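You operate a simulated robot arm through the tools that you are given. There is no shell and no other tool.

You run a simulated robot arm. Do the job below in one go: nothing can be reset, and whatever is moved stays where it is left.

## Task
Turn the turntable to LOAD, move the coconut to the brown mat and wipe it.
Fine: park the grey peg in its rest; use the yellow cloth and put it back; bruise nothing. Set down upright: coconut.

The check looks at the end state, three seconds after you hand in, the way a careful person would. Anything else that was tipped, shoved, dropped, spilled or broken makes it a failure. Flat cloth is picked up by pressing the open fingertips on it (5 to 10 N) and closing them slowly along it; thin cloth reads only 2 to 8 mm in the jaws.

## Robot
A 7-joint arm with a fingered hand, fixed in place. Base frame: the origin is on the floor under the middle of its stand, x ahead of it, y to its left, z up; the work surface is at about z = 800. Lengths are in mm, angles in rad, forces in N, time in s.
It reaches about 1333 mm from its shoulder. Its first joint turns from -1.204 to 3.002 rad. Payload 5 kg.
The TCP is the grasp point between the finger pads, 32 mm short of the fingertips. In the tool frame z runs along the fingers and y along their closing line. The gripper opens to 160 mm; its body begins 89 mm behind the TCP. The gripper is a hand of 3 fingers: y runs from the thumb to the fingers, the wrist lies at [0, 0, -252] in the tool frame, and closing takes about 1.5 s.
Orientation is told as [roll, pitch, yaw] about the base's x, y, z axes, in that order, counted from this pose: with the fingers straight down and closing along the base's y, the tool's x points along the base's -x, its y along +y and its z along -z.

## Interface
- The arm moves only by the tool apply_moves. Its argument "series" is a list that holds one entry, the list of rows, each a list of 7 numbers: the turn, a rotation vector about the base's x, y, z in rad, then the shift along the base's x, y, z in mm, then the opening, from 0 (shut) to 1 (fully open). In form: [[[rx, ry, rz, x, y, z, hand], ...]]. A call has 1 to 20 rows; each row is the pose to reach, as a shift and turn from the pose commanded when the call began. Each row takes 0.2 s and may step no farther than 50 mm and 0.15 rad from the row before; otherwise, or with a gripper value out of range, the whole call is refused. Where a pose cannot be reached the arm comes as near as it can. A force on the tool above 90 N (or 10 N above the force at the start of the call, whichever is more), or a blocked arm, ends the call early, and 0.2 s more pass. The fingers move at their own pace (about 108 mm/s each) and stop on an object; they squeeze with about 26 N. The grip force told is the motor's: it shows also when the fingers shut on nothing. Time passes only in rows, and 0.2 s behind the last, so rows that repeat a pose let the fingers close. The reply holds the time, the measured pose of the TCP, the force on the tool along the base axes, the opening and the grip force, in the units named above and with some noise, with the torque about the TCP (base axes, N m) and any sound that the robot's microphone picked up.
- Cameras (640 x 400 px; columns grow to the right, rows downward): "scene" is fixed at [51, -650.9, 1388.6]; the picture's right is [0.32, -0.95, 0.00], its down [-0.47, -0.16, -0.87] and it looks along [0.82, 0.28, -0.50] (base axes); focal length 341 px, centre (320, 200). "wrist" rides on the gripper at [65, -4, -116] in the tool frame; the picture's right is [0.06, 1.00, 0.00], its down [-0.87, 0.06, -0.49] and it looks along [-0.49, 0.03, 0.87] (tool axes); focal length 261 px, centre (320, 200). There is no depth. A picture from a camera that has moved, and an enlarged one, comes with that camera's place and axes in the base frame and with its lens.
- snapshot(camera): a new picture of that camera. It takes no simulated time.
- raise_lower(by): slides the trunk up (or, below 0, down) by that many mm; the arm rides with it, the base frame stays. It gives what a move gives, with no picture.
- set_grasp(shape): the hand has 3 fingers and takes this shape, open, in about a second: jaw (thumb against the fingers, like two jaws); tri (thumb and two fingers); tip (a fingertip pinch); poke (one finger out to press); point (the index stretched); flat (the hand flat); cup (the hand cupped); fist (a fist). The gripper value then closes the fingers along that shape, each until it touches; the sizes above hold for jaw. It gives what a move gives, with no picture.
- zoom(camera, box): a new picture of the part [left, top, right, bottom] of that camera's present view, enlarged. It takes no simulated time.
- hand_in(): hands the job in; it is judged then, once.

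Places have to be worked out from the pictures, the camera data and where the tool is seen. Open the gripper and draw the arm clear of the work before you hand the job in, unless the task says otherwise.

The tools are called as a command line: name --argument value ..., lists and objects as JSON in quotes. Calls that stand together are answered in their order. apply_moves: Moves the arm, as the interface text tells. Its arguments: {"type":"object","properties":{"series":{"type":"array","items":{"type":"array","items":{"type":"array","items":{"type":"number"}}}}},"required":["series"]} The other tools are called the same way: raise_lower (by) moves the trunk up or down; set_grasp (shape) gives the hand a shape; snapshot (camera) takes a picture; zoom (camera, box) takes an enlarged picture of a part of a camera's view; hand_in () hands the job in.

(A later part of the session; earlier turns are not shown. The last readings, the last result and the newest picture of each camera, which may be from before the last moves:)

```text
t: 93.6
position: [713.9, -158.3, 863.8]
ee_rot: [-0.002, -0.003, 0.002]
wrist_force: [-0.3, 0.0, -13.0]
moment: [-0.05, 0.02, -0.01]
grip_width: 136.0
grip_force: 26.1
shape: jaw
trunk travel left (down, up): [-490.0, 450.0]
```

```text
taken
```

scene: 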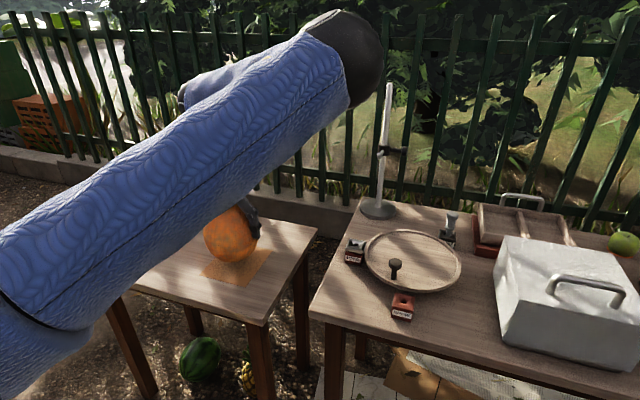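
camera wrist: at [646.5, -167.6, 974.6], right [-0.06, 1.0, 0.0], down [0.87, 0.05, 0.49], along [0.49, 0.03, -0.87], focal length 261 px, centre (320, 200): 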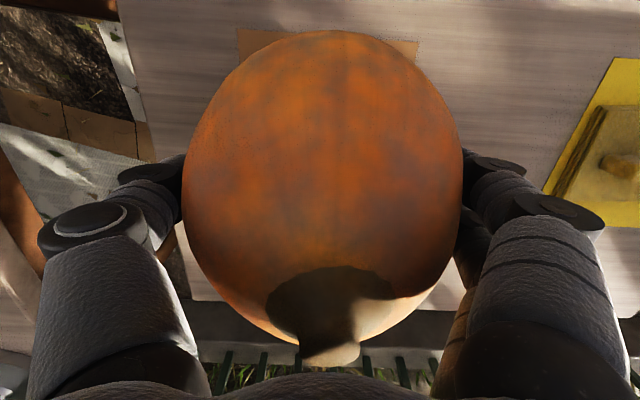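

Now at z=864 with freedom below. I lower gently in small steps until the mat takes the weight.

apply_moves --series '[[[0, 0, 0, 2, 0, -6, 0.7], [0, 0, 0, 2, 0, -12, 0.7], [0, 0, 0, 2, 0, -16, 0.7], [0, 0, 0, 2, 0, -18, 0.7], [0, 0, 0, 2, 0, -18, 0.7]]]'

zoom --camera "scene" --box '[170, 190, 310, 310]'

```text
t: 94.8
position: [717.2, -159.1, 845.2]
ee_rot: [-0.002, 0.0, 0.002]
wrist_force: [0.2, -0.4, -13.3]
moment: [-0.01, 0.04, 0.06]
grip_width: 136.2
grip_force: 26.4
shape: jaw
trunk travel left (down, up): [-490.0, 450.0]
```

```text
3.33 times, centred on (240, 250) of scene
camera zoom: at [51.0, -650.9, 1388.6], right [0.32, -0.95, 0.0], down [-0.47, -0.16, -0.87], along [0.82, 0.28, -0.5], focal length 1136 px, centre (587, 33)
```

zoom: 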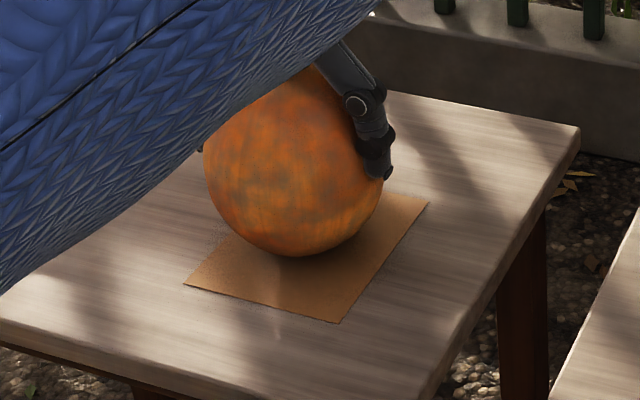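

Still hanging free at z=845. I continue down in 1.5 mm steps.

apply_moves --series '[[[0, 0, 0, 0, 0, -1.5, 0.7], [0, 0, 0, 0, 0, -3, 0.7], [0, 0, 0, 0, 0, -4.5, 0.7], [0, 0, 0, 0, 0, -4.5, 0.7]]]'

zoom --camera "scene" --box '[170, 190, 310, 310]'

```text
t: 95.8
position: [717.4, -159.5, 840.7]
ee_rot: [-0.002, 0.0, 0.0]
wrist_force: [0.3, 0.4, -14.4]
moment: [0.0, 0.02, 0.03]
grip_width: 136.1
grip_force: 26.0
shape: jaw
trunk travel left (down, up): [-490.0, 450.0]
```

```text
3.33 times, centred on (240, 250) of scene
camera zoom: at [51.0, -650.9, 1388.6], right [0.32, -0.95, 0.0], down [-0.47, -0.16, -0.87], along [0.82, 0.28, -0.5], focal length 1136 px, centre (587, 33)
```

zoom: 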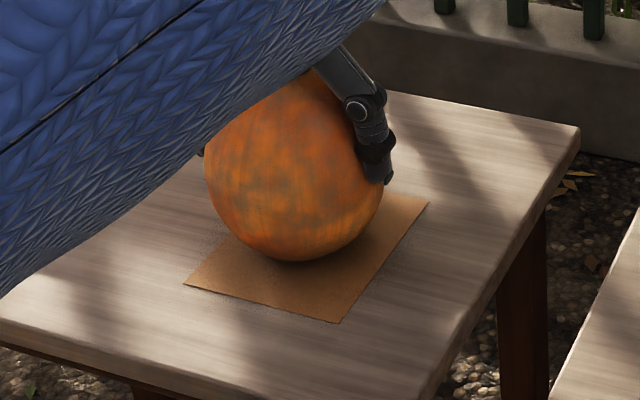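

Still no contact. I keep going down in small steps.

apply_moves --series '[[[0, 0, 0, 0, 0, -1.5, 0.7], [0, 0, 0, 0, 0, -3, 0.7], [0, 0, 0, 0, 0, -4, 0.7], [0, 0, 0, 0, 0, -4, 0.7]]]'

```text
t: 96.8
position: [716.6, -159.0, 836.8]
ee_rot: [-0.002, 0.0, 0.002]
wrist_force: [-1.1, 0.5, -9.0]
moment: [0.0, 0.04, 0.01]
grip_width: 135.7
grip_force: 25.8
shape: jaw
trunk travel left (down, up): [-490.0, 450.0]
```

The load dropped to 9 N, so it is touching. I lower another 1.5 mm.

apply_moves --series '[[[0, 0, 0, 0, 0, -0.8, 0.7], [0, 0, 0, 0, 0, -1.5, 0.7], [0, 0, 0, 0, 0, -1.5, 0.7]]]'

snapshot --camera "wrist"

zoom --camera "scene" --box '[170, 190, 310, 310]'

```text
t: 97.6
position: [716.1, -159.2, 835.0]
ee_rot: [-0.002, -0.002, 0.004]
wrist_force: [-2.7, -2.5, 3.5]
moment: [-0.08, 0.08, -0.02]
grip_width: 136.2
grip_force: 25.8
shape: jaw
trunk travel left (down, up): [-490.0, 450.0]
```

```text
taken
camera wrist: at [650.2, -162.9, 952.8], right [-0.06, 1.0, 0.0], down [0.87, 0.06, 0.49], along [0.49, 0.03, -0.87], focal length 261 px, centre (320, 200)
```

wrist: 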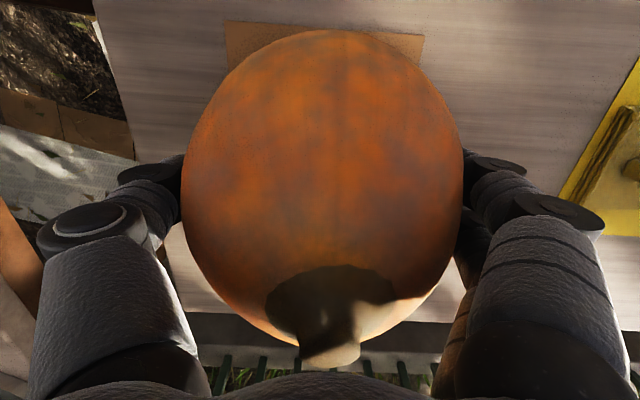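

```text
3.33 times, centred on (240, 250) of scene
camera zoom: at [51.0, -650.9, 1388.6], right [0.32, -0.95, 0.0], down [-0.47, -0.16, -0.87], along [0.82, 0.28, -0.5], focal length 1136 px, centre (587, 33)
```

zoom: 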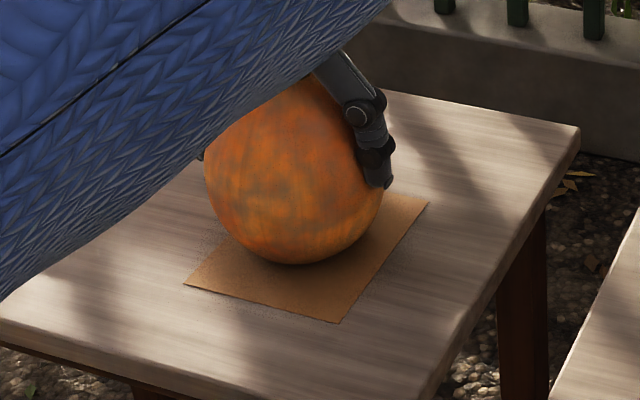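

The mat carries the coconut now. I open the fingers slowly and symmetrically.

apply_moves --series '[[[0, 0, 0, 0, 0, 0, 0.84], [0, 0, 0, 0, 0, 0, 0.86], [0, 0, 0, 0, 0, 0, 0.88], [0, 0, 0, 0, 0, 0, 0.9], [0, 0, 0, 0, 0, 0, 0.93], [0, 0, 0, 0, 0, 0, 0.96], [0, 0, 0, 0, 0, 0, 1], [0, 0, 0, 0, 0, 0, 1]]]'

snapshot --camera "wrist"

zoom --camera "scene" --box '[170, 190, 310, 310]'

```text
t: 99.4
position: [715.3, -159.1, 836.2]
ee_rot: [-0.001, -0.002, 0.002]
wrist_force: [-0.5, -0.6, 0.4]
moment: [0.0, -0.01, 0.01]
grip_width: 159.9
grip_force: 0.0
shape: jaw
trunk travel left (down, up): [-490.0, 450.0]
```

```text
taken
camera wrist: at [650.5, -162.8, 952.2], right [-0.06, 1.0, 0.0], down [0.87, 0.06, 0.49], along [0.49, 0.03, -0.87], focal length 261 px, centre (320, 200)
```

wrist: 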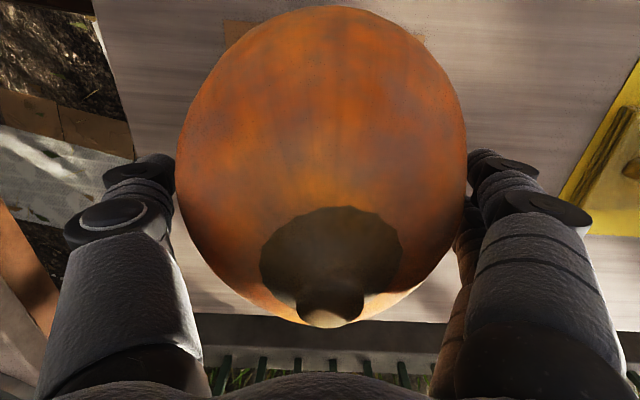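

```text
3.33 times, centred on (240, 250) of scene
camera zoom: at [51.0, -650.9, 1388.6], right [0.32, -0.95, 0.0], down [-0.47, -0.16, -0.87], along [0.82, 0.28, -0.5], focal length 1136 px, centre (587, 33)
```

zoom: 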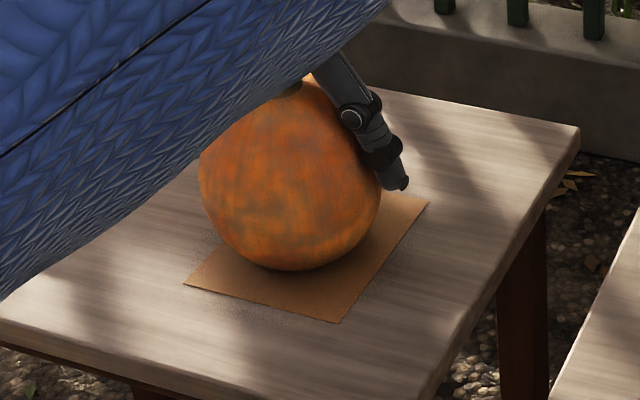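

The coconut seems to have shifted ~13 mm toward -x upon release. I wait a moment without moving to see whether it is stable.

apply_moves --series '[[[0, 0, 0, 0, 0, 0, 1], [0, 0, 0, 0, 0, 0, 1], [0, 0, 0, 0, 0, 0, 1]]]'

snapshot --camera "wrist"

zoom --camera "scene" --box '[170, 190, 310, 310]'

```text
t: 100.2
position: [716.7, -158.6, 834.8]
ee_rot: [-0.002, -0.001, 0.001]
wrist_force: [0.0, 0.3, -0.8]
moment: [0.0, 0.0, 0.04]
grip_width: 159.7
grip_force: 0.0
shape: jaw
trunk travel left (down, up): [-490.0, 450.0]
```

```text
taken
camera wrist: at [650.5, -162.8, 952.2], right [-0.06, 1.0, 0.0], down [0.87, 0.06, 0.49], along [0.49, 0.03, -0.87], focal length 261 px, centre (320, 200)
```

wrist: 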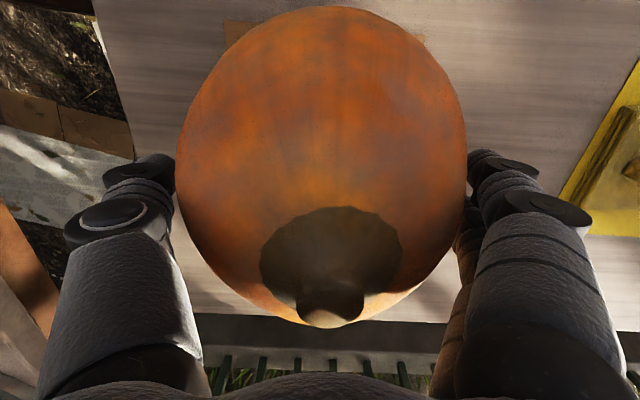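

```text
3.33 times, centred on (240, 250) of scene
camera zoom: at [51.0, -650.9, 1388.6], right [0.32, -0.95, 0.0], down [-0.47, -0.16, -0.87], along [0.82, 0.28, -0.5], focal length 1136 px, centre (587, 33)
```

zoom: 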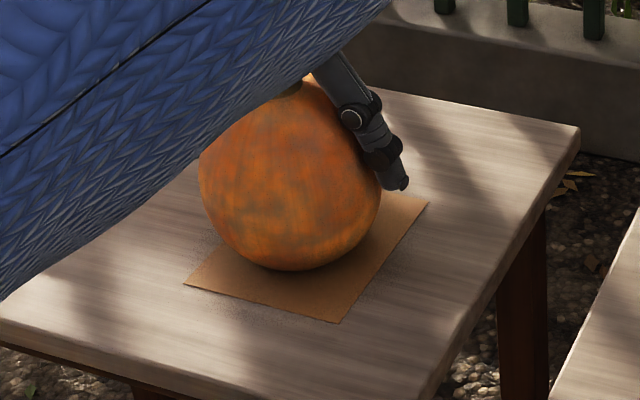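

It is stable. I raise the hand straight up off the coconut and look at it.

apply_moves --series '[[[0, 0, 0, 0, 0, 12, 1], [0, 0, 0, 0, 0, 30, 1], [0, 0, 0, 0, 0, 60, 1], [0, 0, 0, 0, 0, 100, 1], [0, 0, 0, 0, 0, 145, 1], [0, 0, 0, 0, 0, 190, 1], [0, 0, 0, 0, 0, 230, 1], [0, 0, 0, 0, 0, 230, 1]]]'

snapshot --camera "wrist"

snapshot --camera "scene"

zoom --camera "scene" --box '[160, 180, 310, 310]'

```text
t: 102.0
position: [713.8, -166.7, 1062.2]
ee_rot: [0.005, -0.003, 0.001]
wrist_force: [0.6, -0.6, -0.9]
moment: [0.01, 0.0, 0.02]
grip_width: 159.9
grip_force: 0.1
shape: jaw
out of reach, approached as far as the arm can: row 7, 8
trunk travel left (down, up): [-490.0, 450.0]
```

```text
taken
camera wrist: at [647.9, -171.7, 1179.2], right [-0.06, 1.0, 0.01], down [0.87, 0.05, 0.5], along [0.49, 0.04, -0.87], focal length 261 px, centre (320, 200)
```

wrist: 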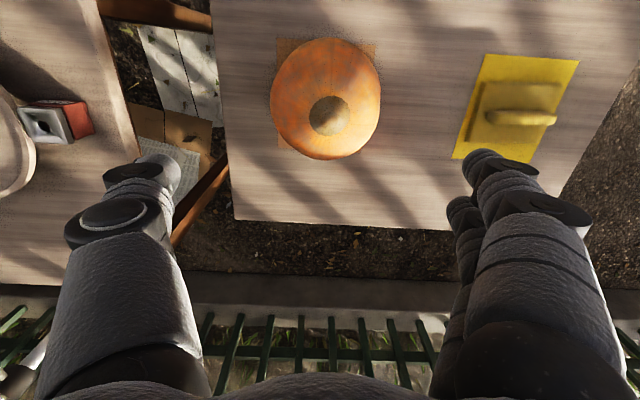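

```text
taken
```

scene: 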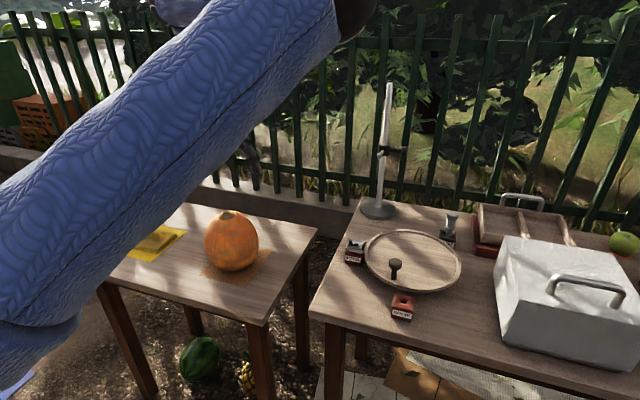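

```text
3.08 times, centred on (235, 245) of scene
camera zoom: at [51.0, -650.9, 1388.6], right [0.32, -0.95, 0.0], down [-0.47, -0.16, -0.87], along [0.82, 0.28, -0.5], focal length 1049 px, centre (582, 62)
```

zoom: 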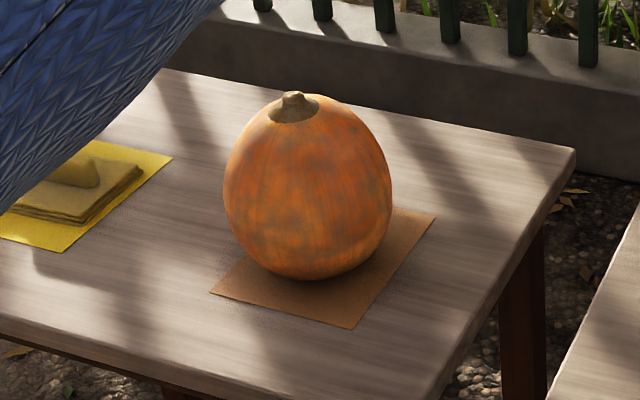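

The coconut stands upright on the brown mat. Next the cloth: its ridge is near [719, 158] and runs along y. I move over to the cloth for a close view.

apply_moves --series '[[[0, 0, 0, 0, 20, -20, 0.8], [0, 0, 0, -5, 60, -40, 0.6], [0, 0, 0, -10, 105, -60, 0.5], [0, 0, 0, -20, 150, -70, 0.5], [0, 0, 0, -30, 195, -80, 0.5], [0, 0, 0, -40, 240, -90, 0.5], [0, 0, 0, -50, 280, -100, 0.5], [0, 0, 0, -55, 320, -105, 0.5], [0, 0, 0, -55, 320, -105, 0.5]]]'

snapshot --camera "wrist"

snapshot --camera "scene"

```text
t: 104.0
position: [623.1, -94.6, 963.2]
ee_rot: [0.009, -0.004, 0.001]
wrist_force: [0.0, 0.1, 0.1]
moment: [0.01, 0.0, 0.0]
grip_width: 80.4
grip_force: 0.0
shape: jaw
out of reach, approached as far as the arm can: row 1, 2, 3, 4, 5, 6, 7, 8, 9
trunk travel left (down, up): [-490.0, 450.0]
```

```text
taken
camera wrist: at [558.0, -99.7, 1080.1], right [-0.06, 1.0, 0.01], down [0.87, 0.05, 0.5], along [0.49, 0.04, -0.87], focal length 261 px, centre (320, 200)
```

wrist: 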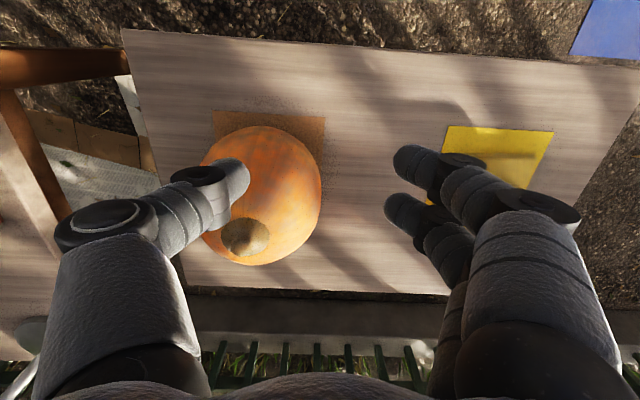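

```text
taken
```

scene: 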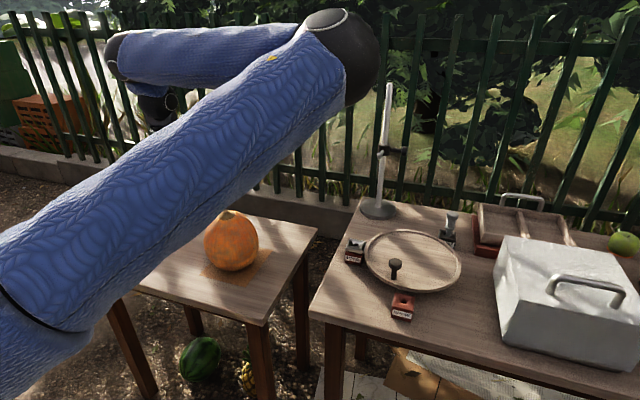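

The arm is at a posture limit here (elbow strongly folded to the right). I raise the trunk back up and take a path farther out in x before moving to +y.

raise_lower --by 85

apply_moves --series '[[[0, 0, 0, 45, 0, 0, 0.5], [0, 0, 0, 90, 0, 0, 0.5], [0, 0, 0, 135, 0, 0, 0.5], [0, 0, 0, 180, 0, 0, 0.5], [0, 0, 0, 225, 5, 0, 0.5], [0, 0, 0, 245, 45, 0, 0.5], [0, 0, 0, 250, 90, 0, 0.5], [0, 0, 0, 250, 135, 0, 0.5], [0, 0, 0, 250, 180, 0, 0.5], [0, 0, 0, 250, 225, 0, 0.5], [0, 0, 0, 250, 255, 0, 0.5], [0, 0, 0, 250, 255, 0, 0.5]]]'

snapshot --camera "scene"

snapshot --camera "wrist"

```text
t: 105.2
position: [624.0, -95.8, 1049.2]
ee_rot: [0.01, -0.004, 0.0]
wrist_force: [-0.1, -0.8, -0.8]
moment: [0.0, 0.02, -0.02]
grip_width: 80.1
grip_force: 0.1
shape: jaw
trunk travel left (down, up): [-575.0, 365.0]
```

```text
t: 107.8
position: [755.3, -150.7, 1025.6]
ee_rot: [0.014, -0.006, 0.003]
wrist_force: [0.5, 0.0, 0.1]
moment: [0.0, 0.02, -0.02]
grip_width: 80.2
grip_force: 0.1
shape: jaw
out of reach, approached as far as the arm can: row 1, 2, 3, 4, 5, 6, 7, 8, 9, 10, 11, 12
trunk travel left (down, up): [-575.0, 365.0]
```

```text
taken
```

scene: 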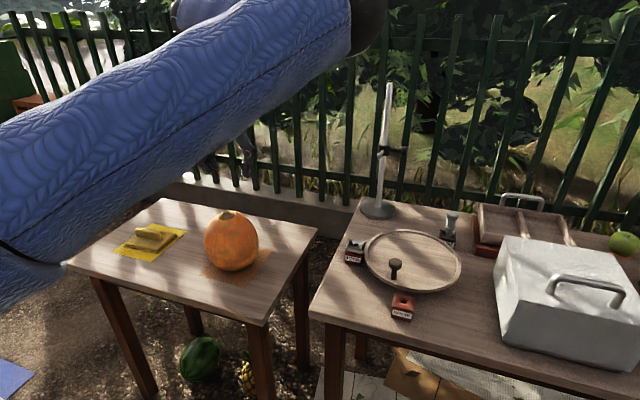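

```text
taken
camera wrist: at [689.5, -156.4, 1141.0], right [-0.06, 1.0, 0.01], down [0.87, 0.05, 0.5], along [0.5, 0.04, -0.87], focal length 261 px, centre (320, 200)
```

wrist: 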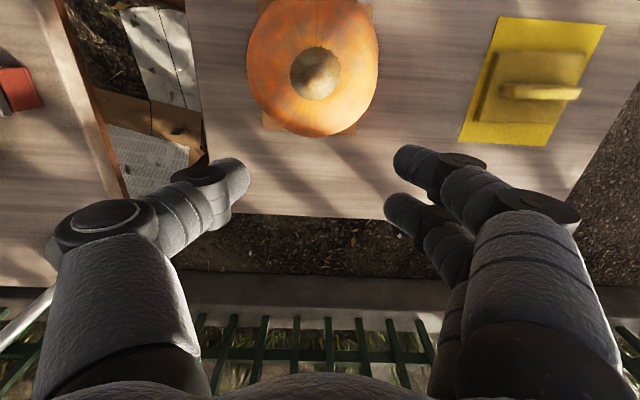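

The hand seems limited by its wrist roll, since the forearm now points toward +y; yawing the hand by +90° (which I need for the ridge anyway) should free it. I rotate the yaw in place.

apply_moves --series '[[[0, 0, 0.14, 0, 0, 5, 0.5], [0, 0, 0.28, 0, 0, 10, 0.5], [0, 0, 0.42, 0, 0, 10, 0.5], [0, 0, 0.56, 0, 0, 10, 0.5], [0, 0, 0.7, 0, 0, 10, 0.5], [0, 0, 0.84, 0, 0, 10, 0.5], [0, 0, 0.98, 0, 0, 10, 0.5], [0, 0, 1.12, 0, 0, 10, 0.5], [0, 0, 1.26, 0, 0, 10, 0.5], [0, 0, 1.4, 0, 0, 10, 0.5], [0, 0, 1.54, 0, 0, 10, 0.5], [0, 0, 1.54, 0, 0, 10, 0.5]]]'

snapshot --camera "scene"

snapshot --camera "wrist"

```text
t: 110.4
position: [756.1, -154.9, 1029.0]
ee_rot: [0.003, -0.011, 1.542]
wrist_force: [-0.3, 0.3, 0.2]
moment: [0.03, 0.0, 0.01]
grip_width: 80.0
grip_force: 0.1
shape: jaw
out of reach, approached as far as the arm can: row 2, 3, 4, 5, 6, 7, 8, 9, 10, 11, 12
trunk travel left (down, up): [-575.0, 365.0]
```

```text
taken
```

scene: 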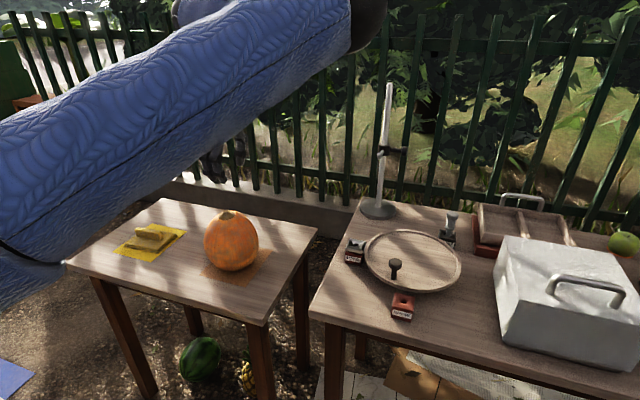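

```text
taken
camera wrist: at [757.3, -221.3, 1143.4], right [-1.0, -0.04, 0.0], down [-0.03, 0.86, 0.5], along [-0.02, 0.5, -0.87], focal length 261 px, centre (320, 200)
```

wrist: 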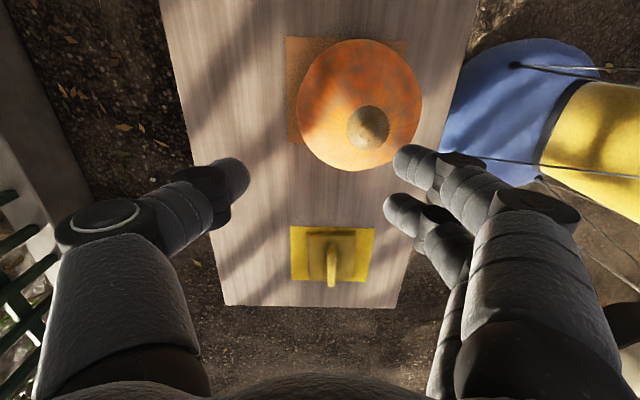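

I see both the coconut and cloth well from here. The arm still reports a limit, so I probe: move back toward [712, -158, 990] and see whether it clears.

apply_moves --series '[[[0, 0, 0, -10, 0, -8, 0.5], [0, 0, 0, -25, 0, -16, 0.5], [0, 0, 0, -40, 0, -25, 0.5], [0, 0, 0, -40, 0, -25, 0.5]]]'

apply_moves --series '[[[0, 0, 0, 0, 20, 0, 0.5], [0, 0, 0, 0, 40, 0, 0.5], [0, 0, 0, 0, 60, 0, 0.5], [0, 0, 0, 0, 60, 0, 0.5]]]'

```text
t: 111.4
position: [715.2, -155.2, 1003.4]
ee_rot: [0.006, -0.006, 1.54]
wrist_force: [0.3, 0.9, -0.6]
moment: [-0.01, 0.0, 0.04]
grip_width: 80.0
grip_force: 0.1
shape: jaw
trunk travel left (down, up): [-575.0, 365.0]
```

```text
t: 112.4
position: [707.3, -123.7, 1006.4]
ee_rot: [0.003, -0.01, 1.542]
wrist_force: [0.3, -1.0, -0.4]
moment: [0.0, -0.01, 0.03]
grip_width: 79.9
grip_force: 0.0
shape: jaw
out of reach, approached as far as the arm can: row 2, 3, 4
trunk travel left (down, up): [-575.0, 365.0]
```

The limit behaves like the elbow being stuck on the right. I'll try re-posing the arm by extending it outward first and then swinging around to the left at larger radius.

apply_moves --series '[[[0, 0, 0, 5, -40, 10, 0.5], [0, 0, 0, 15, -85, 20, 0.5], [0, 0, 0, 40, -125, 30, 0.5], [0, 0, 0, 80, -150, 40, 0.5], [0, 0, 0, 125, -165, 45, 0.5], [0, 0, 0, 170, -170, 50, 0.5], [0, 0, 0, 215, -170, 50, 0.5], [0, 0, 0, 250, -160, 50, 0.5], [0, 0, 0, 250, -160, 50, 0.5]]]'

snapshot --camera "scene"

```text
t: 114.4
position: [893.6, -315.8, 1037.5]
ee_rot: [0.001, -0.009, 1.541]
wrist_force: [-0.6, 0.3, 0.1]
moment: [0.01, 0.04, 0.04]
grip_width: 80.1
grip_force: 0.1
shape: jaw
out of reach, approached as far as the arm can: row 6, 7, 8, 9
trunk travel left (down, up): [-575.0, 365.0]
```

```text
taken
```

scene: 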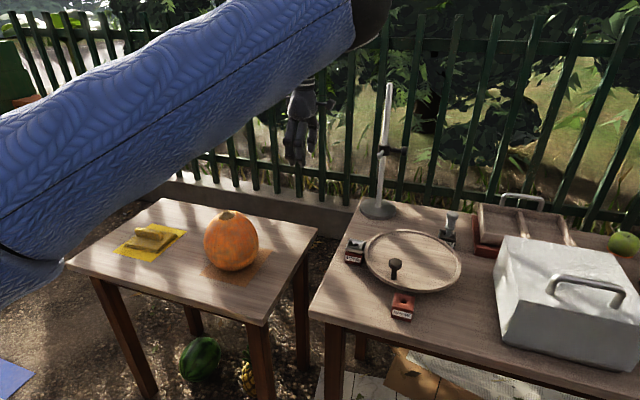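

The shoulder side seems stuck for this hand height; lowering the trunk should stretch the arm upward and free the elbow. I go back to a free spot and exchange trunk height for arm height in steps.

apply_moves --series '[[[0, 0, 0, -40, -20, 10, 0.5], [0, 0, 0, -85, -35, 20, 0.5], [0, 0, 0, -130, -45, 30, 0.5], [0, 0, 0, -150, -50, 60, 0.5], [0, 0, 0, -150, -50, 100, 0.5], [0, 0, 0, -150, -50, 140, 0.5], [0, 0, 0, -150, -50, 140, 0.5]]]'

raise_lower --by -150

apply_moves --series '[[[0, 0, 0, 0, 0, 40, 0.5], [0, 0, 0, 0, 0, 80, 0.5], [0, 0, 0, 0, 0, 120, 0.5], [0, 0, 0, 0, 0, 150, 0.5], [0, 0, 0, 0, 0, 150, 0.5]]]'

snapshot --camera "scene"

```text
t: 116.0
position: [741.8, -365.1, 1176.9]
ee_rot: [0.006, -0.006, 1.543]
wrist_force: [-0.3, 0.0, 0.3]
moment: [0.02, -0.02, 0.06]
grip_width: 80.1
grip_force: 0.1
shape: jaw
trunk travel left (down, up): [-575.0, 365.0]
```

```text
t: 117.8
position: [744.1, -365.8, 1027.5]
ee_rot: [0.006, -0.003, 1.544]
wrist_force: [-0.8, 0.3, 0.2]
moment: [0.02, -0.02, -0.02]
grip_width: 80.3
grip_force: 0.0
shape: jaw
trunk travel left (down, up): [-425.0, 515.0]
```

```text
t: 119.0
position: [723.8, -371.0, 1148.5]
ee_rot: [-0.011, -0.015, 1.543]
wrist_force: [0.8, -0.4, -0.2]
moment: [0.01, 0.0, 0.01]
grip_width: 80.2
grip_force: 0.0
shape: jaw
out of reach, approached as far as the arm can: row 3, 4, 5
trunk travel left (down, up): [-425.0, 515.0]
```

```text
taken
```

scene: 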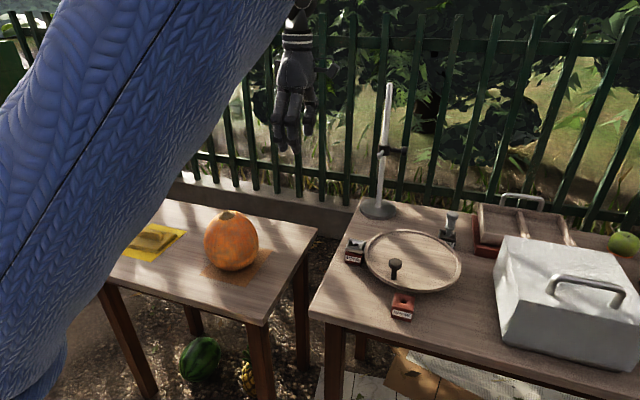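

With the trunk at -150 the upper arm stands steeper. I try moving toward +y from here at z≈1060.

apply_moves --series '[[[0, 0, 0, 0, 20, -40, 0.5], [0, 0, 0, 0, 60, -60, 0.5], [0, 0, 0, 0, 105, -75, 0.5], [0, 0, 0, 0, 150, -80, 0.5], [0, 0, 0, 0, 195, -85, 0.5], [0, 0, 0, 0, 240, -85, 0.5], [0, 0, 0, 0, 285, -85, 0.5], [0, 0, 0, 0, 330, -85, 0.5], [0, 0, 0, 0, 375, -85, 0.5], [0, 0, 0, 0, 375, -85, 0.5]]]'

snapshot --camera "scene"

```text
t: 121.2
position: [655.0, -130.7, 1022.4]
ee_rot: [0.004, -0.013, 1.543]
wrist_force: [-0.2, 0.2, -0.1]
moment: [0.0, 0.0, -0.02]
grip_width: 80.3
grip_force: 0.1
shape: jaw
out of reach, approached as far as the arm can: row 4, 5, 6, 7, 8, 9, 10
trunk travel left (down, up): [-425.0, 515.0]
```

```text
taken
```

scene: 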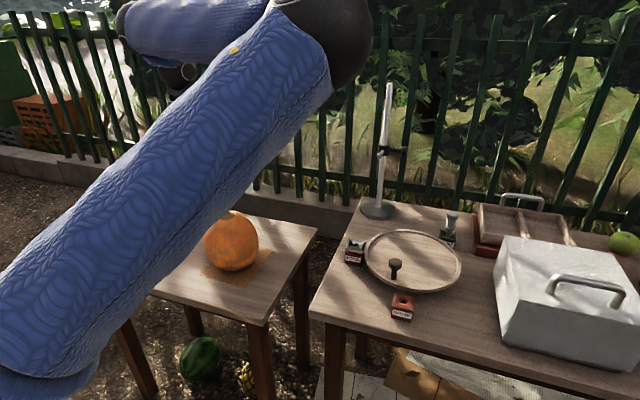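

The arm behaves like a right arm that can't swing across, so to reach the cloth I should lean the hand (fingers pointing left-down, wrist to the right). I tilt it 0.8 rad in place.

apply_moves --series '[[[0.13, 0, 0, 0, 0, 10, 0.5], [0.27, 0, 0, 0, 0, 15, 0.5], [0.4, 0, 0, 0, 0, 15, 0.5], [0.53, 0, 0, 0, 0, 15, 0.5], [0.67, 0, 0, 0, 0, 15, 0.5], [0.8, 0, 0, 0, 0, 15, 0.5], [0.8, 0, 0, 0, 0, 15, 0.5]]]'

apply_moves --series '[[[0, 0, 0, 5, 40, 0, 0.5], [0, 0, 0, 10, 80, 0, 0.5], [0, 0, 0, 15, 120, 0, 0.5], [0, 0, 0, 20, 160, 0, 0.5], [0, 0, 0, 30, 200, 0, 0.5], [0, 0, 0, 40, 240, 0, 0.5], [0, 0, 0, 50, 270, 0, 0.5], [0, 0, 0, 60, 290, 0, 0.5], [0, 0, 0, 60, 290, 0, 0.5]]]'

snapshot --camera "scene"

snapshot --camera "wrist"

```text
t: 122.8
position: [656.6, -132.3, 1036.5]
ee_rot: [0.036, -0.805, 1.531]
wrist_force: [0.0, 0.5, -0.4]
moment: [0.02, 0.04, 0.02]
grip_width: 80.2
grip_force: 0.1
shape: jaw
trunk travel left (down, up): [-425.0, 515.0]
```

```text
t: 124.8
position: [697.6, 130.0, 1035.8]
ee_rot: [0.037, -0.803, 1.529]
wrist_force: [0.5, 0.4, -0.5]
moment: [0.01, -0.01, -0.01]
grip_width: 80.3
grip_force: 0.0
shape: jaw
out of reach, approached as far as the arm can: row 7, 8, 9
trunk travel left (down, up): [-425.0, 515.0]
```

```text
taken
```

scene: 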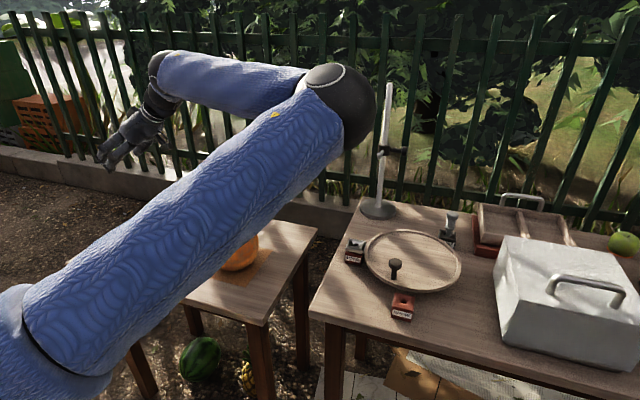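

```text
taken
camera wrist: at [701.4, 2.0, 1070.9], right [-1.0, -0.03, -0.02], down [-0.03, 0.25, 0.97], along [-0.02, 0.97, -0.25], focal length 261 px, centre (320, 200)
```

wrist: 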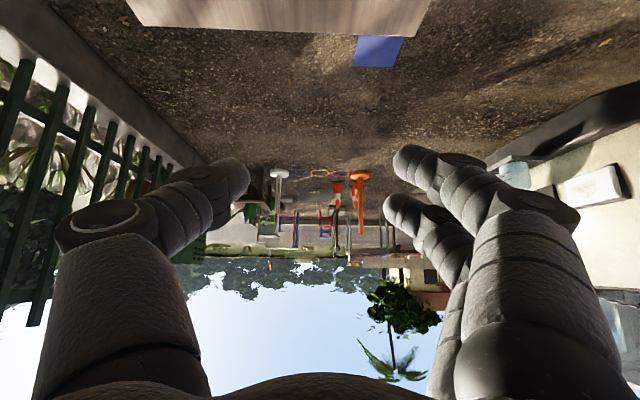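

Now TCP y=130 is reachable with the leaned hand. I descend here and see how far toward the ridge centre (y≈159, x≈719) I can get at low height.

apply_moves --series '[[[0, 0, 0, 5, 5, -40, 0.5], [0, 0, 0, 10, 10, -80, 0.5], [0, 0, 0, 15, 15, -120, 0.5], [0, 0, 0, 20, 20, -150, 0.5], [0, 0, 0, 20, 25, -170, 0.5], [0, 0, 0, 20, 25, -170, 0.5]]]'

snapshot --camera "scene"

snapshot --camera "wrist"

```text
t: 126.2
position: [701.3, 121.6, 896.5]
ee_rot: [0.036, -0.806, 1.532]
wrist_force: [0.0, -0.3, -0.1]
moment: [0.0, 0.0, 0.02]
grip_width: 80.2
grip_force: 0.1
shape: jaw
out of reach, approached as far as the arm can: row 2, 3, 4, 5, 6
trunk travel left (down, up): [-425.0, 515.0]
```

```text
taken
```

scene: 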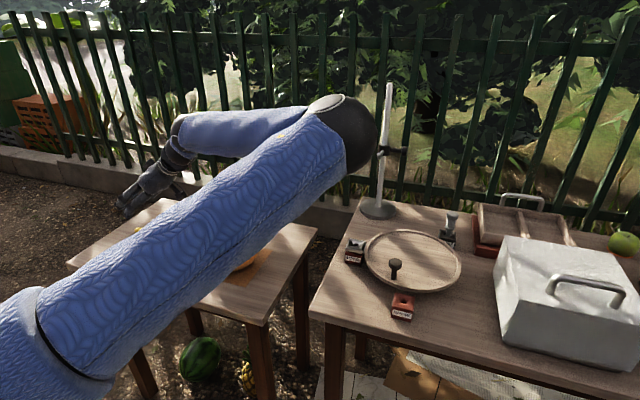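

```text
taken
camera wrist: at [702.9, -5.5, 930.3], right [-1.0, -0.03, -0.02], down [-0.03, 0.25, 0.97], along [-0.02, 0.97, -0.25], focal length 261 px, centre (320, 200)
```

wrist: 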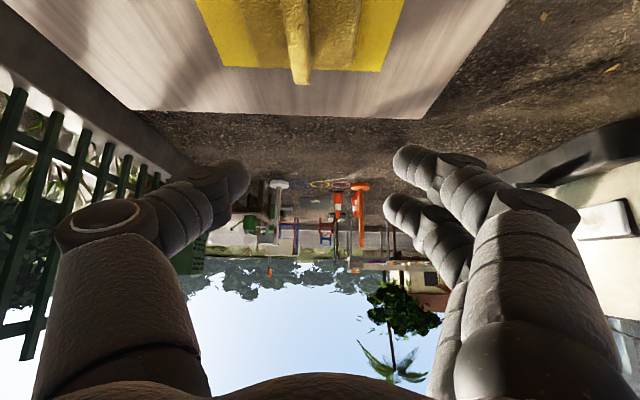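

The ridge lies at x≈721, y≈95–215. I lean the hand a bit more (to ~0.95 rad) to reach its middle, and move x to 721.

apply_moves --series '[[[0.07, 0, 0, 5, 5, 5, 0.5], [0.15, 0, 0, 10, 12, 10, 0.5], [0.15, 0, 0, 15, 20, 10, 0.5], [0.15, 0, 0, 20, 28, 10, 0.5], [0.15, 0, 0, 20, 28, 10, 0.5]]]'

snapshot --camera "wrist"

```text
t: 127.4
position: [718.0, 141.4, 909.9]
ee_rot: [0.047, -0.955, 1.522]
wrist_force: [0.3, 0.3, -0.4]
moment: [0.04, -0.03, 0.01]
grip_width: 80.1
grip_force: 0.1
shape: jaw
out of reach, approached as far as the arm can: row 4, 5
trunk travel left (down, up): [-425.0, 515.0]
```

```text
taken
camera wrist: at [719.7, 9.6, 923.7], right [-1.0, -0.02, -0.02], down [-0.03, 0.1, 0.99], along [-0.02, 0.99, -0.1], focal length 261 px, centre (320, 200)
```

wrist: 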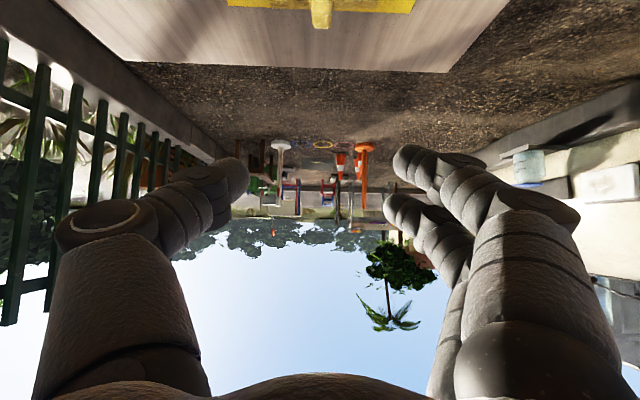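

The elbow plane limits the wrist to y≈-51, so a lean of ~0.75–0.95 rad is needed here. In that lean the two stacked fingers sit unevenly, so I check whether the "tip" pinch shape is better suited for the ridge.

set_grasp --shape "tip"

snapshot --camera "wrist"

zoom --camera "scene" --box '[90, 80, 250, 260]'

```text
t: 128.3
position: [717.6, 141.7, 910.1]
ee_rot: [0.045, -0.954, 1.522]
wrist_force: [-0.1, -0.7, 0.1]
moment: [0.0, -0.03, 0.0]
grip_width: 160.1
grip_force: 0.1
shape: tip
trunk travel left (down, up): [-425.0, 515.0]
```

```text
taken
camera wrist: at [719.7, 9.7, 923.7], right [-1.0, -0.02, -0.02], down [-0.03, 0.1, 0.99], along [-0.02, 0.99, -0.1], focal length 261 px, centre (320, 200)
```

wrist: 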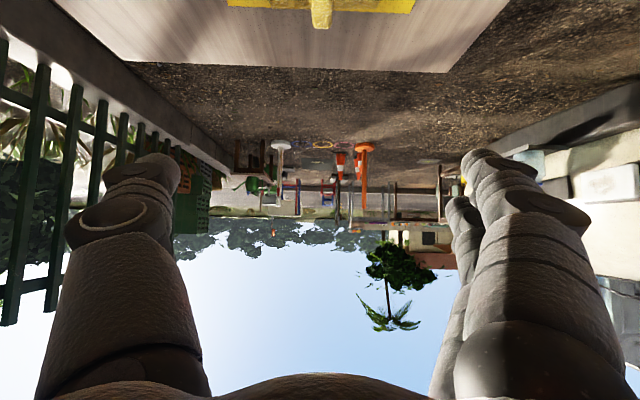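

```text
2.22 times, centred on (170, 170) of scene
camera zoom: at [51.0, -650.9, 1388.6], right [0.32, -0.95, 0.0], down [-0.47, -0.16, -0.87], along [0.82, 0.28, -0.5], focal length 757 px, centre (653, 267)
```

zoom: 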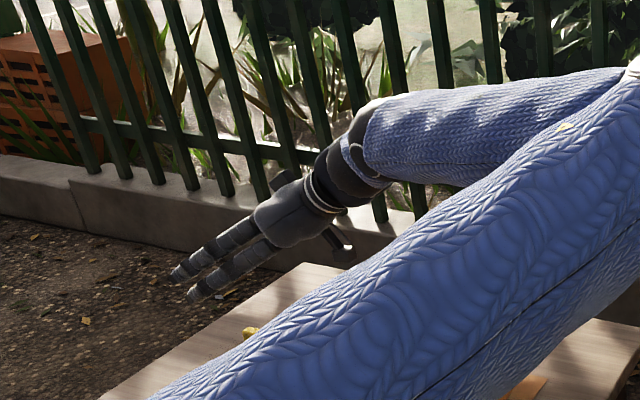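

I test how the "tip" shape closes in free air.

apply_moves --series '[[[0, 0, 0, 0, 0, 0, 0.6], [0, 0, 0, 0, 0, 0, 0.4], [0, 0, 0, 0, 0, 0, 0.25], [0, 0, 0, 0, 0, 0, 0.2], [0, 0, 0, 0, 0, 0, 0.2]]]'

snapshot --camera "wrist"

zoom --camera "scene" --box '[90, 120, 200, 220]'

```text
t: 129.5
position: [716.7, 141.6, 909.4]
ee_rot: [0.046, -0.954, 1.521]
wrist_force: [0.2, 0.3, 0.1]
moment: [0.04, 0.05, 0.0]
grip_width: 32.2
grip_force: 0.1
shape: tip
trunk travel left (down, up): [-425.0, 515.0]
```

```text
taken
camera wrist: at [719.7, 9.7, 923.7], right [-1.0, -0.02, -0.02], down [-0.03, 0.1, 0.99], along [-0.02, 0.99, -0.1], focal length 261 px, centre (320, 200)
```

wrist: 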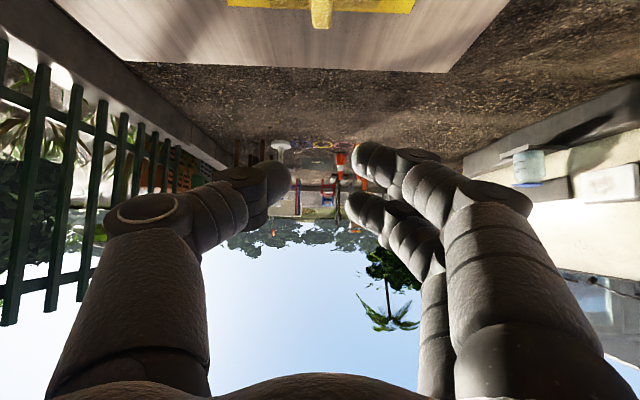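

```text
4.00 times, centred on (145, 170) of scene
camera zoom: at [51.0, -650.9, 1388.6], right [0.32, -0.95, 0.0], down [-0.47, -0.16, -0.87], along [0.82, 0.28, -0.5], focal length 1363 px, centre (1020, 320)
```

zoom: 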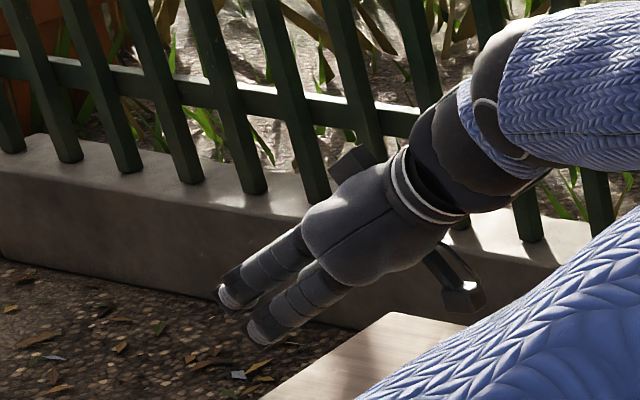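

The tip shape closes like the jaw, only parallel. I zoom on the ridge end to measure its thickness and height.

zoom --camera "wrist" --box '[220, 0, 420, 80]'

```text
3.20 times, centred on (320, 40) of wrist
camera zoom: at [719.7, 9.7, 923.7], right [-1.0, -0.02, -0.02], down [-0.03, 0.1, 0.99], along [-0.02, 0.99, -0.1], focal length 834 px, centre (320, 712)
```

zoom: 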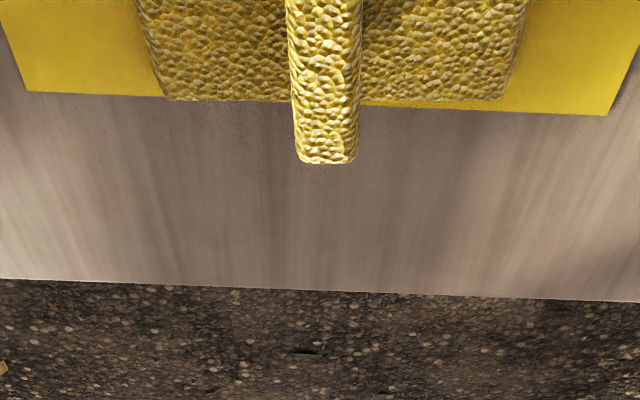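

The pad is a terry block (~92×115 mm) with a ridge 16 mm thick, ~22 mm tall (top z≈760). I switch back to jaw and take a 0.7 rad lean with wrist higher, so the forearm will clear the coconut when I come down on the ridge's near half.

set_grasp --shape "jaw"

apply_moves --series '[[[-0.085, 0, 0, 1, -12, 15, 0.6], [-0.17, 0, 0, 2, -25, 35, 0.4], [-0.255, 0, 0, 3, -38, 55, 0.35], [-0.255, 0, 0, 3, -38, 55, 0.35]]]'

apply_moves --series '[[[0, 0.097, -0.115, 0, 0, 0, 0.35], [0, 0.193, -0.23, 0, 0, 0, 0.35], [0, 0.193, -0.23, 0, 0, 0, 0.35]]]'

snapshot --camera "wrist"

snapshot --camera "scene"

```text
t: 130.4
position: [718.0, 140.5, 908.1]
ee_rot: [0.047, -0.955, 1.522]
wrist_force: [-1.0, 0.2, 0.7]
moment: [0.01, 0.01, 0.01]
grip_width: 159.9
grip_force: 0.1
shape: jaw
trunk travel left (down, up): [-425.0, 515.0]
```

```text
t: 131.4
position: [718.9, 100.8, 963.1]
ee_rot: [0.032, -0.701, 1.535]
wrist_force: [0.7, -1.0, -0.2]
moment: [-0.01, 0.0, -0.01]
grip_width: 56.7
grip_force: 0.1
shape: jaw
out of reach, approached as far as the arm can: row 3, 4
trunk travel left (down, up): [-425.0, 515.0]
```

```text
t: 132.2
position: [718.6, 98.8, 963.4]
ee_rot: [0.274, -0.653, 1.151]
wrist_force: [0.1, -0.2, 0.1]
moment: [0.01, 0.0, 0.0]
grip_width: 56.5
grip_force: 0.0
shape: jaw
trunk travel left (down, up): [-425.0, 515.0]
```

```text
taken
camera wrist: at [701.4, -22.4, 1012.2], right [-0.96, 0.2, 0.18], down [0.23, 0.33, 0.92], along [0.12, 0.92, -0.36], focal length 261 px, centre (320, 200)
```

wrist: 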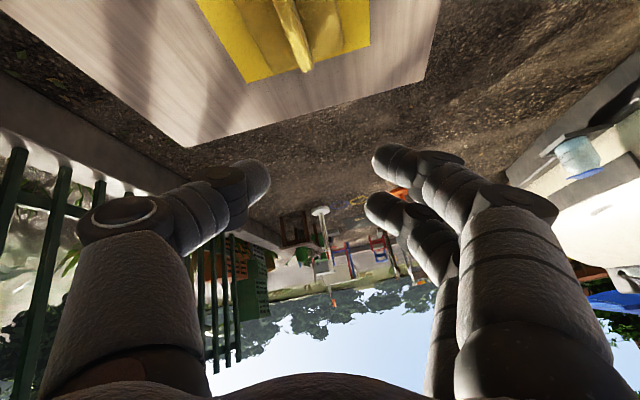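

```text
taken
```

scene: 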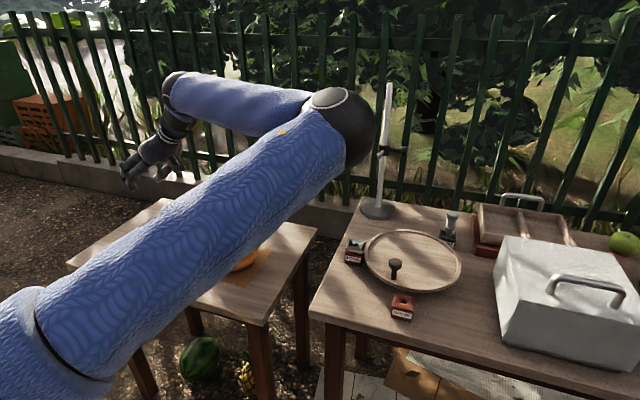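

The closing direction and finger levels look right for the ridge. I add a slight yaw (0.12) so the forearm will pass beside the coconut's stem, then lower the trunk partway and check clearance.

apply_moves --series '[[[0, 0, 0.06, 1, 0, 0, 0.35], [0, 0, 0.12, 2, 0, 0, 0.35], [0, 0, 0.12, 2, 0, 0, 0.35]]]'

raise_lower --by -100

snapshot --camera "wrist"

snapshot --camera "scene"

```text
t: 133.0
position: [714.3, 91.6, 963.5]
ee_rot: [0.272, -0.656, 1.271]
wrist_force: [-0.4, 0.5, 0.2]
moment: [0.01, 0.01, -0.01]
grip_width: 56.6
grip_force: 0.0
shape: jaw
out of reach, approached as far as the arm can: row 1, 2, 3
trunk travel left (down, up): [-425.0, 515.0]
```

```text
t: 134.3
position: [714.7, 91.8, 864.2]
ee_rot: [0.273, -0.656, 1.271]
wrist_force: [0.1, -0.1, -0.4]
moment: [0.0, -0.02, 0.0]
grip_width: 56.4
grip_force: 0.0
shape: jaw
trunk travel left (down, up): [-325.0, 615.0]
```

```text
taken
camera wrist: at [713.1, -31.7, 912.7], right [-0.98, 0.08, 0.17], down [0.19, 0.35, 0.92], along [0.01, 0.93, -0.36], focal length 261 px, centre (320, 200)
```

wrist: 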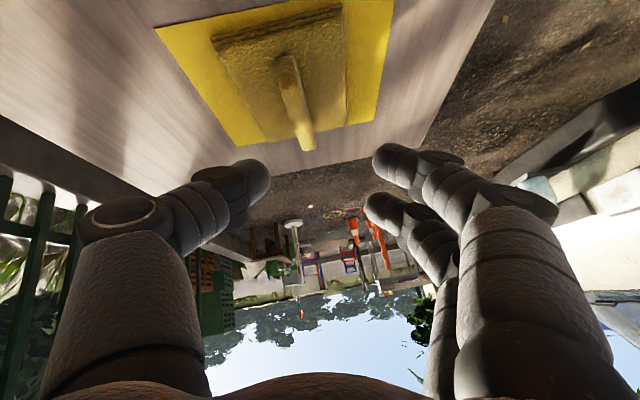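

```text
taken
```

scene: 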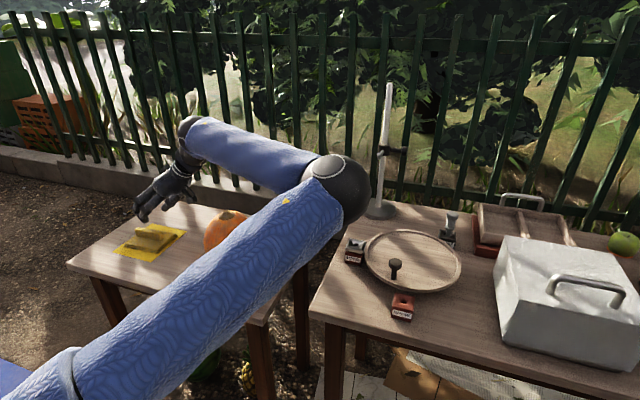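

Now both cameras show cloth, hand and coconut well. I zoom in on the cloth from the wrist and on the forearm/coconut gap from the scene camera.

zoom --camera "wrist" --box '[150, 0, 430, 170]'

zoom --camera "scene" --box '[100, 100, 380, 290]'

```text
2.29 times, centred on (290, 85) of wrist
camera zoom: at [713.1, -31.7, 912.7], right [-0.98, 0.08, 0.17], down [0.19, 0.35, 0.92], along [0.01, 0.93, -0.36], focal length 596 px, centre (389, 463)
```

zoom: 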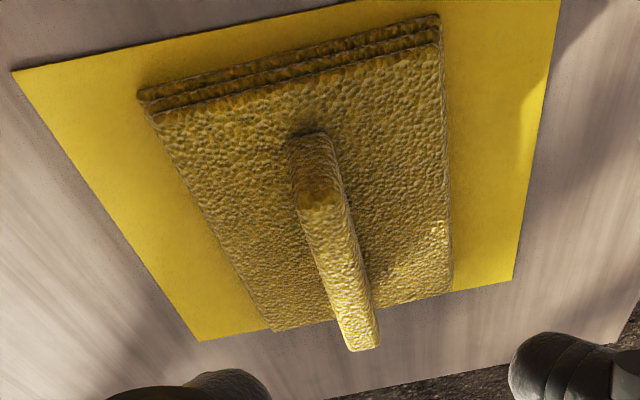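

```text
2.11 times, centred on (240, 195) of scene
camera zoom: at [51.0, -650.9, 1388.6], right [0.32, -0.95, 0.0], down [-0.47, -0.16, -0.87], along [0.82, 0.28, -0.5], focal length 717 px, centre (488, 210)
```

zoom: 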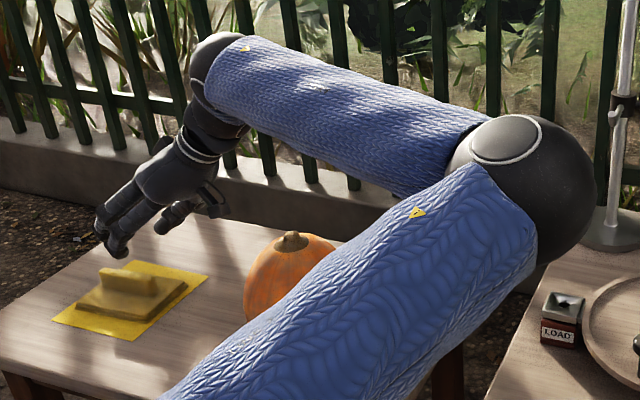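

The ridge spans y≈113–195, x≈719, top z≈767, so I need ~20 mm more reach in y. I trade arm height for trunk height again (arm +75, trunk -75), where the reach was better, and then push toward y≈114.

apply_moves --series '[[[0, 0, 0, 0, 3, 30, 0.35], [0, 0, 0, 2, 8, 60, 0.35], [0, 0, 0, 4, 14, 78, 0.35], [0, 0, 0, 5, 20, 78, 0.35], [0, 0, 0, 5, 20, 78, 0.35]]]'

raise_lower --by -90

snapshot --camera "wrist"

zoom --camera "scene" --box '[100, 100, 380, 290]'

```text
t: 135.5
position: [713.9, 87.6, 940.9]
ee_rot: [0.273, -0.655, 1.273]
wrist_force: [-0.1, -0.3, -0.6]
moment: [0.01, 0.06, 0.01]
grip_width: 56.3
grip_force: 0.1
shape: jaw
out of reach, approached as far as the arm can: row 2, 3, 4, 5
trunk travel left (down, up): [-325.0, 615.0]
```

```text
t: 136.8
position: [713.1, 87.1, 854.0]
ee_rot: [0.273, -0.656, 1.272]
wrist_force: [0.3, -0.1, -0.1]
moment: [0.01, -0.02, -0.01]
grip_width: 56.5
grip_force: 0.0
shape: jaw
trunk travel left (down, up): [-235.0, 705.0]
```

```text
taken
camera wrist: at [710.8, -36.9, 901.0], right [-0.98, 0.08, 0.17], down [0.19, 0.35, 0.92], along [0.01, 0.93, -0.36], focal length 261 px, centre (320, 200)
```

wrist: 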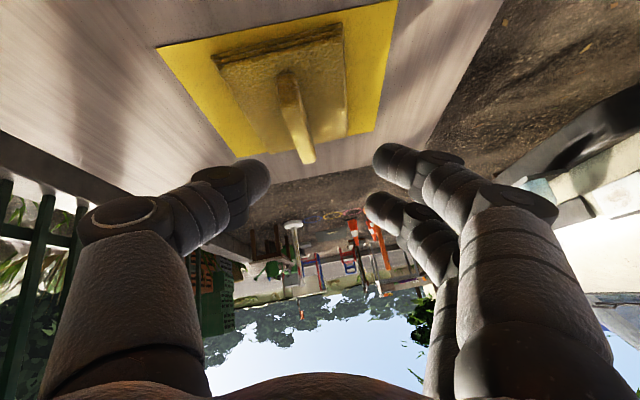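

```text
2.11 times, centred on (240, 195) of scene
camera zoom: at [51.0, -650.9, 1388.6], right [0.32, -0.95, 0.0], down [-0.47, -0.16, -0.87], along [0.82, 0.28, -0.5], focal length 717 px, centre (488, 210)
```

zoom: 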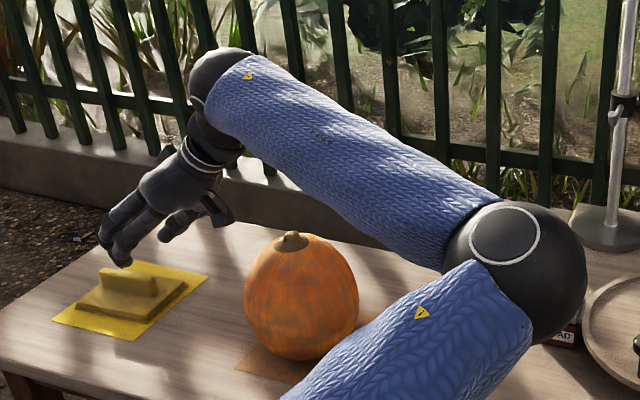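

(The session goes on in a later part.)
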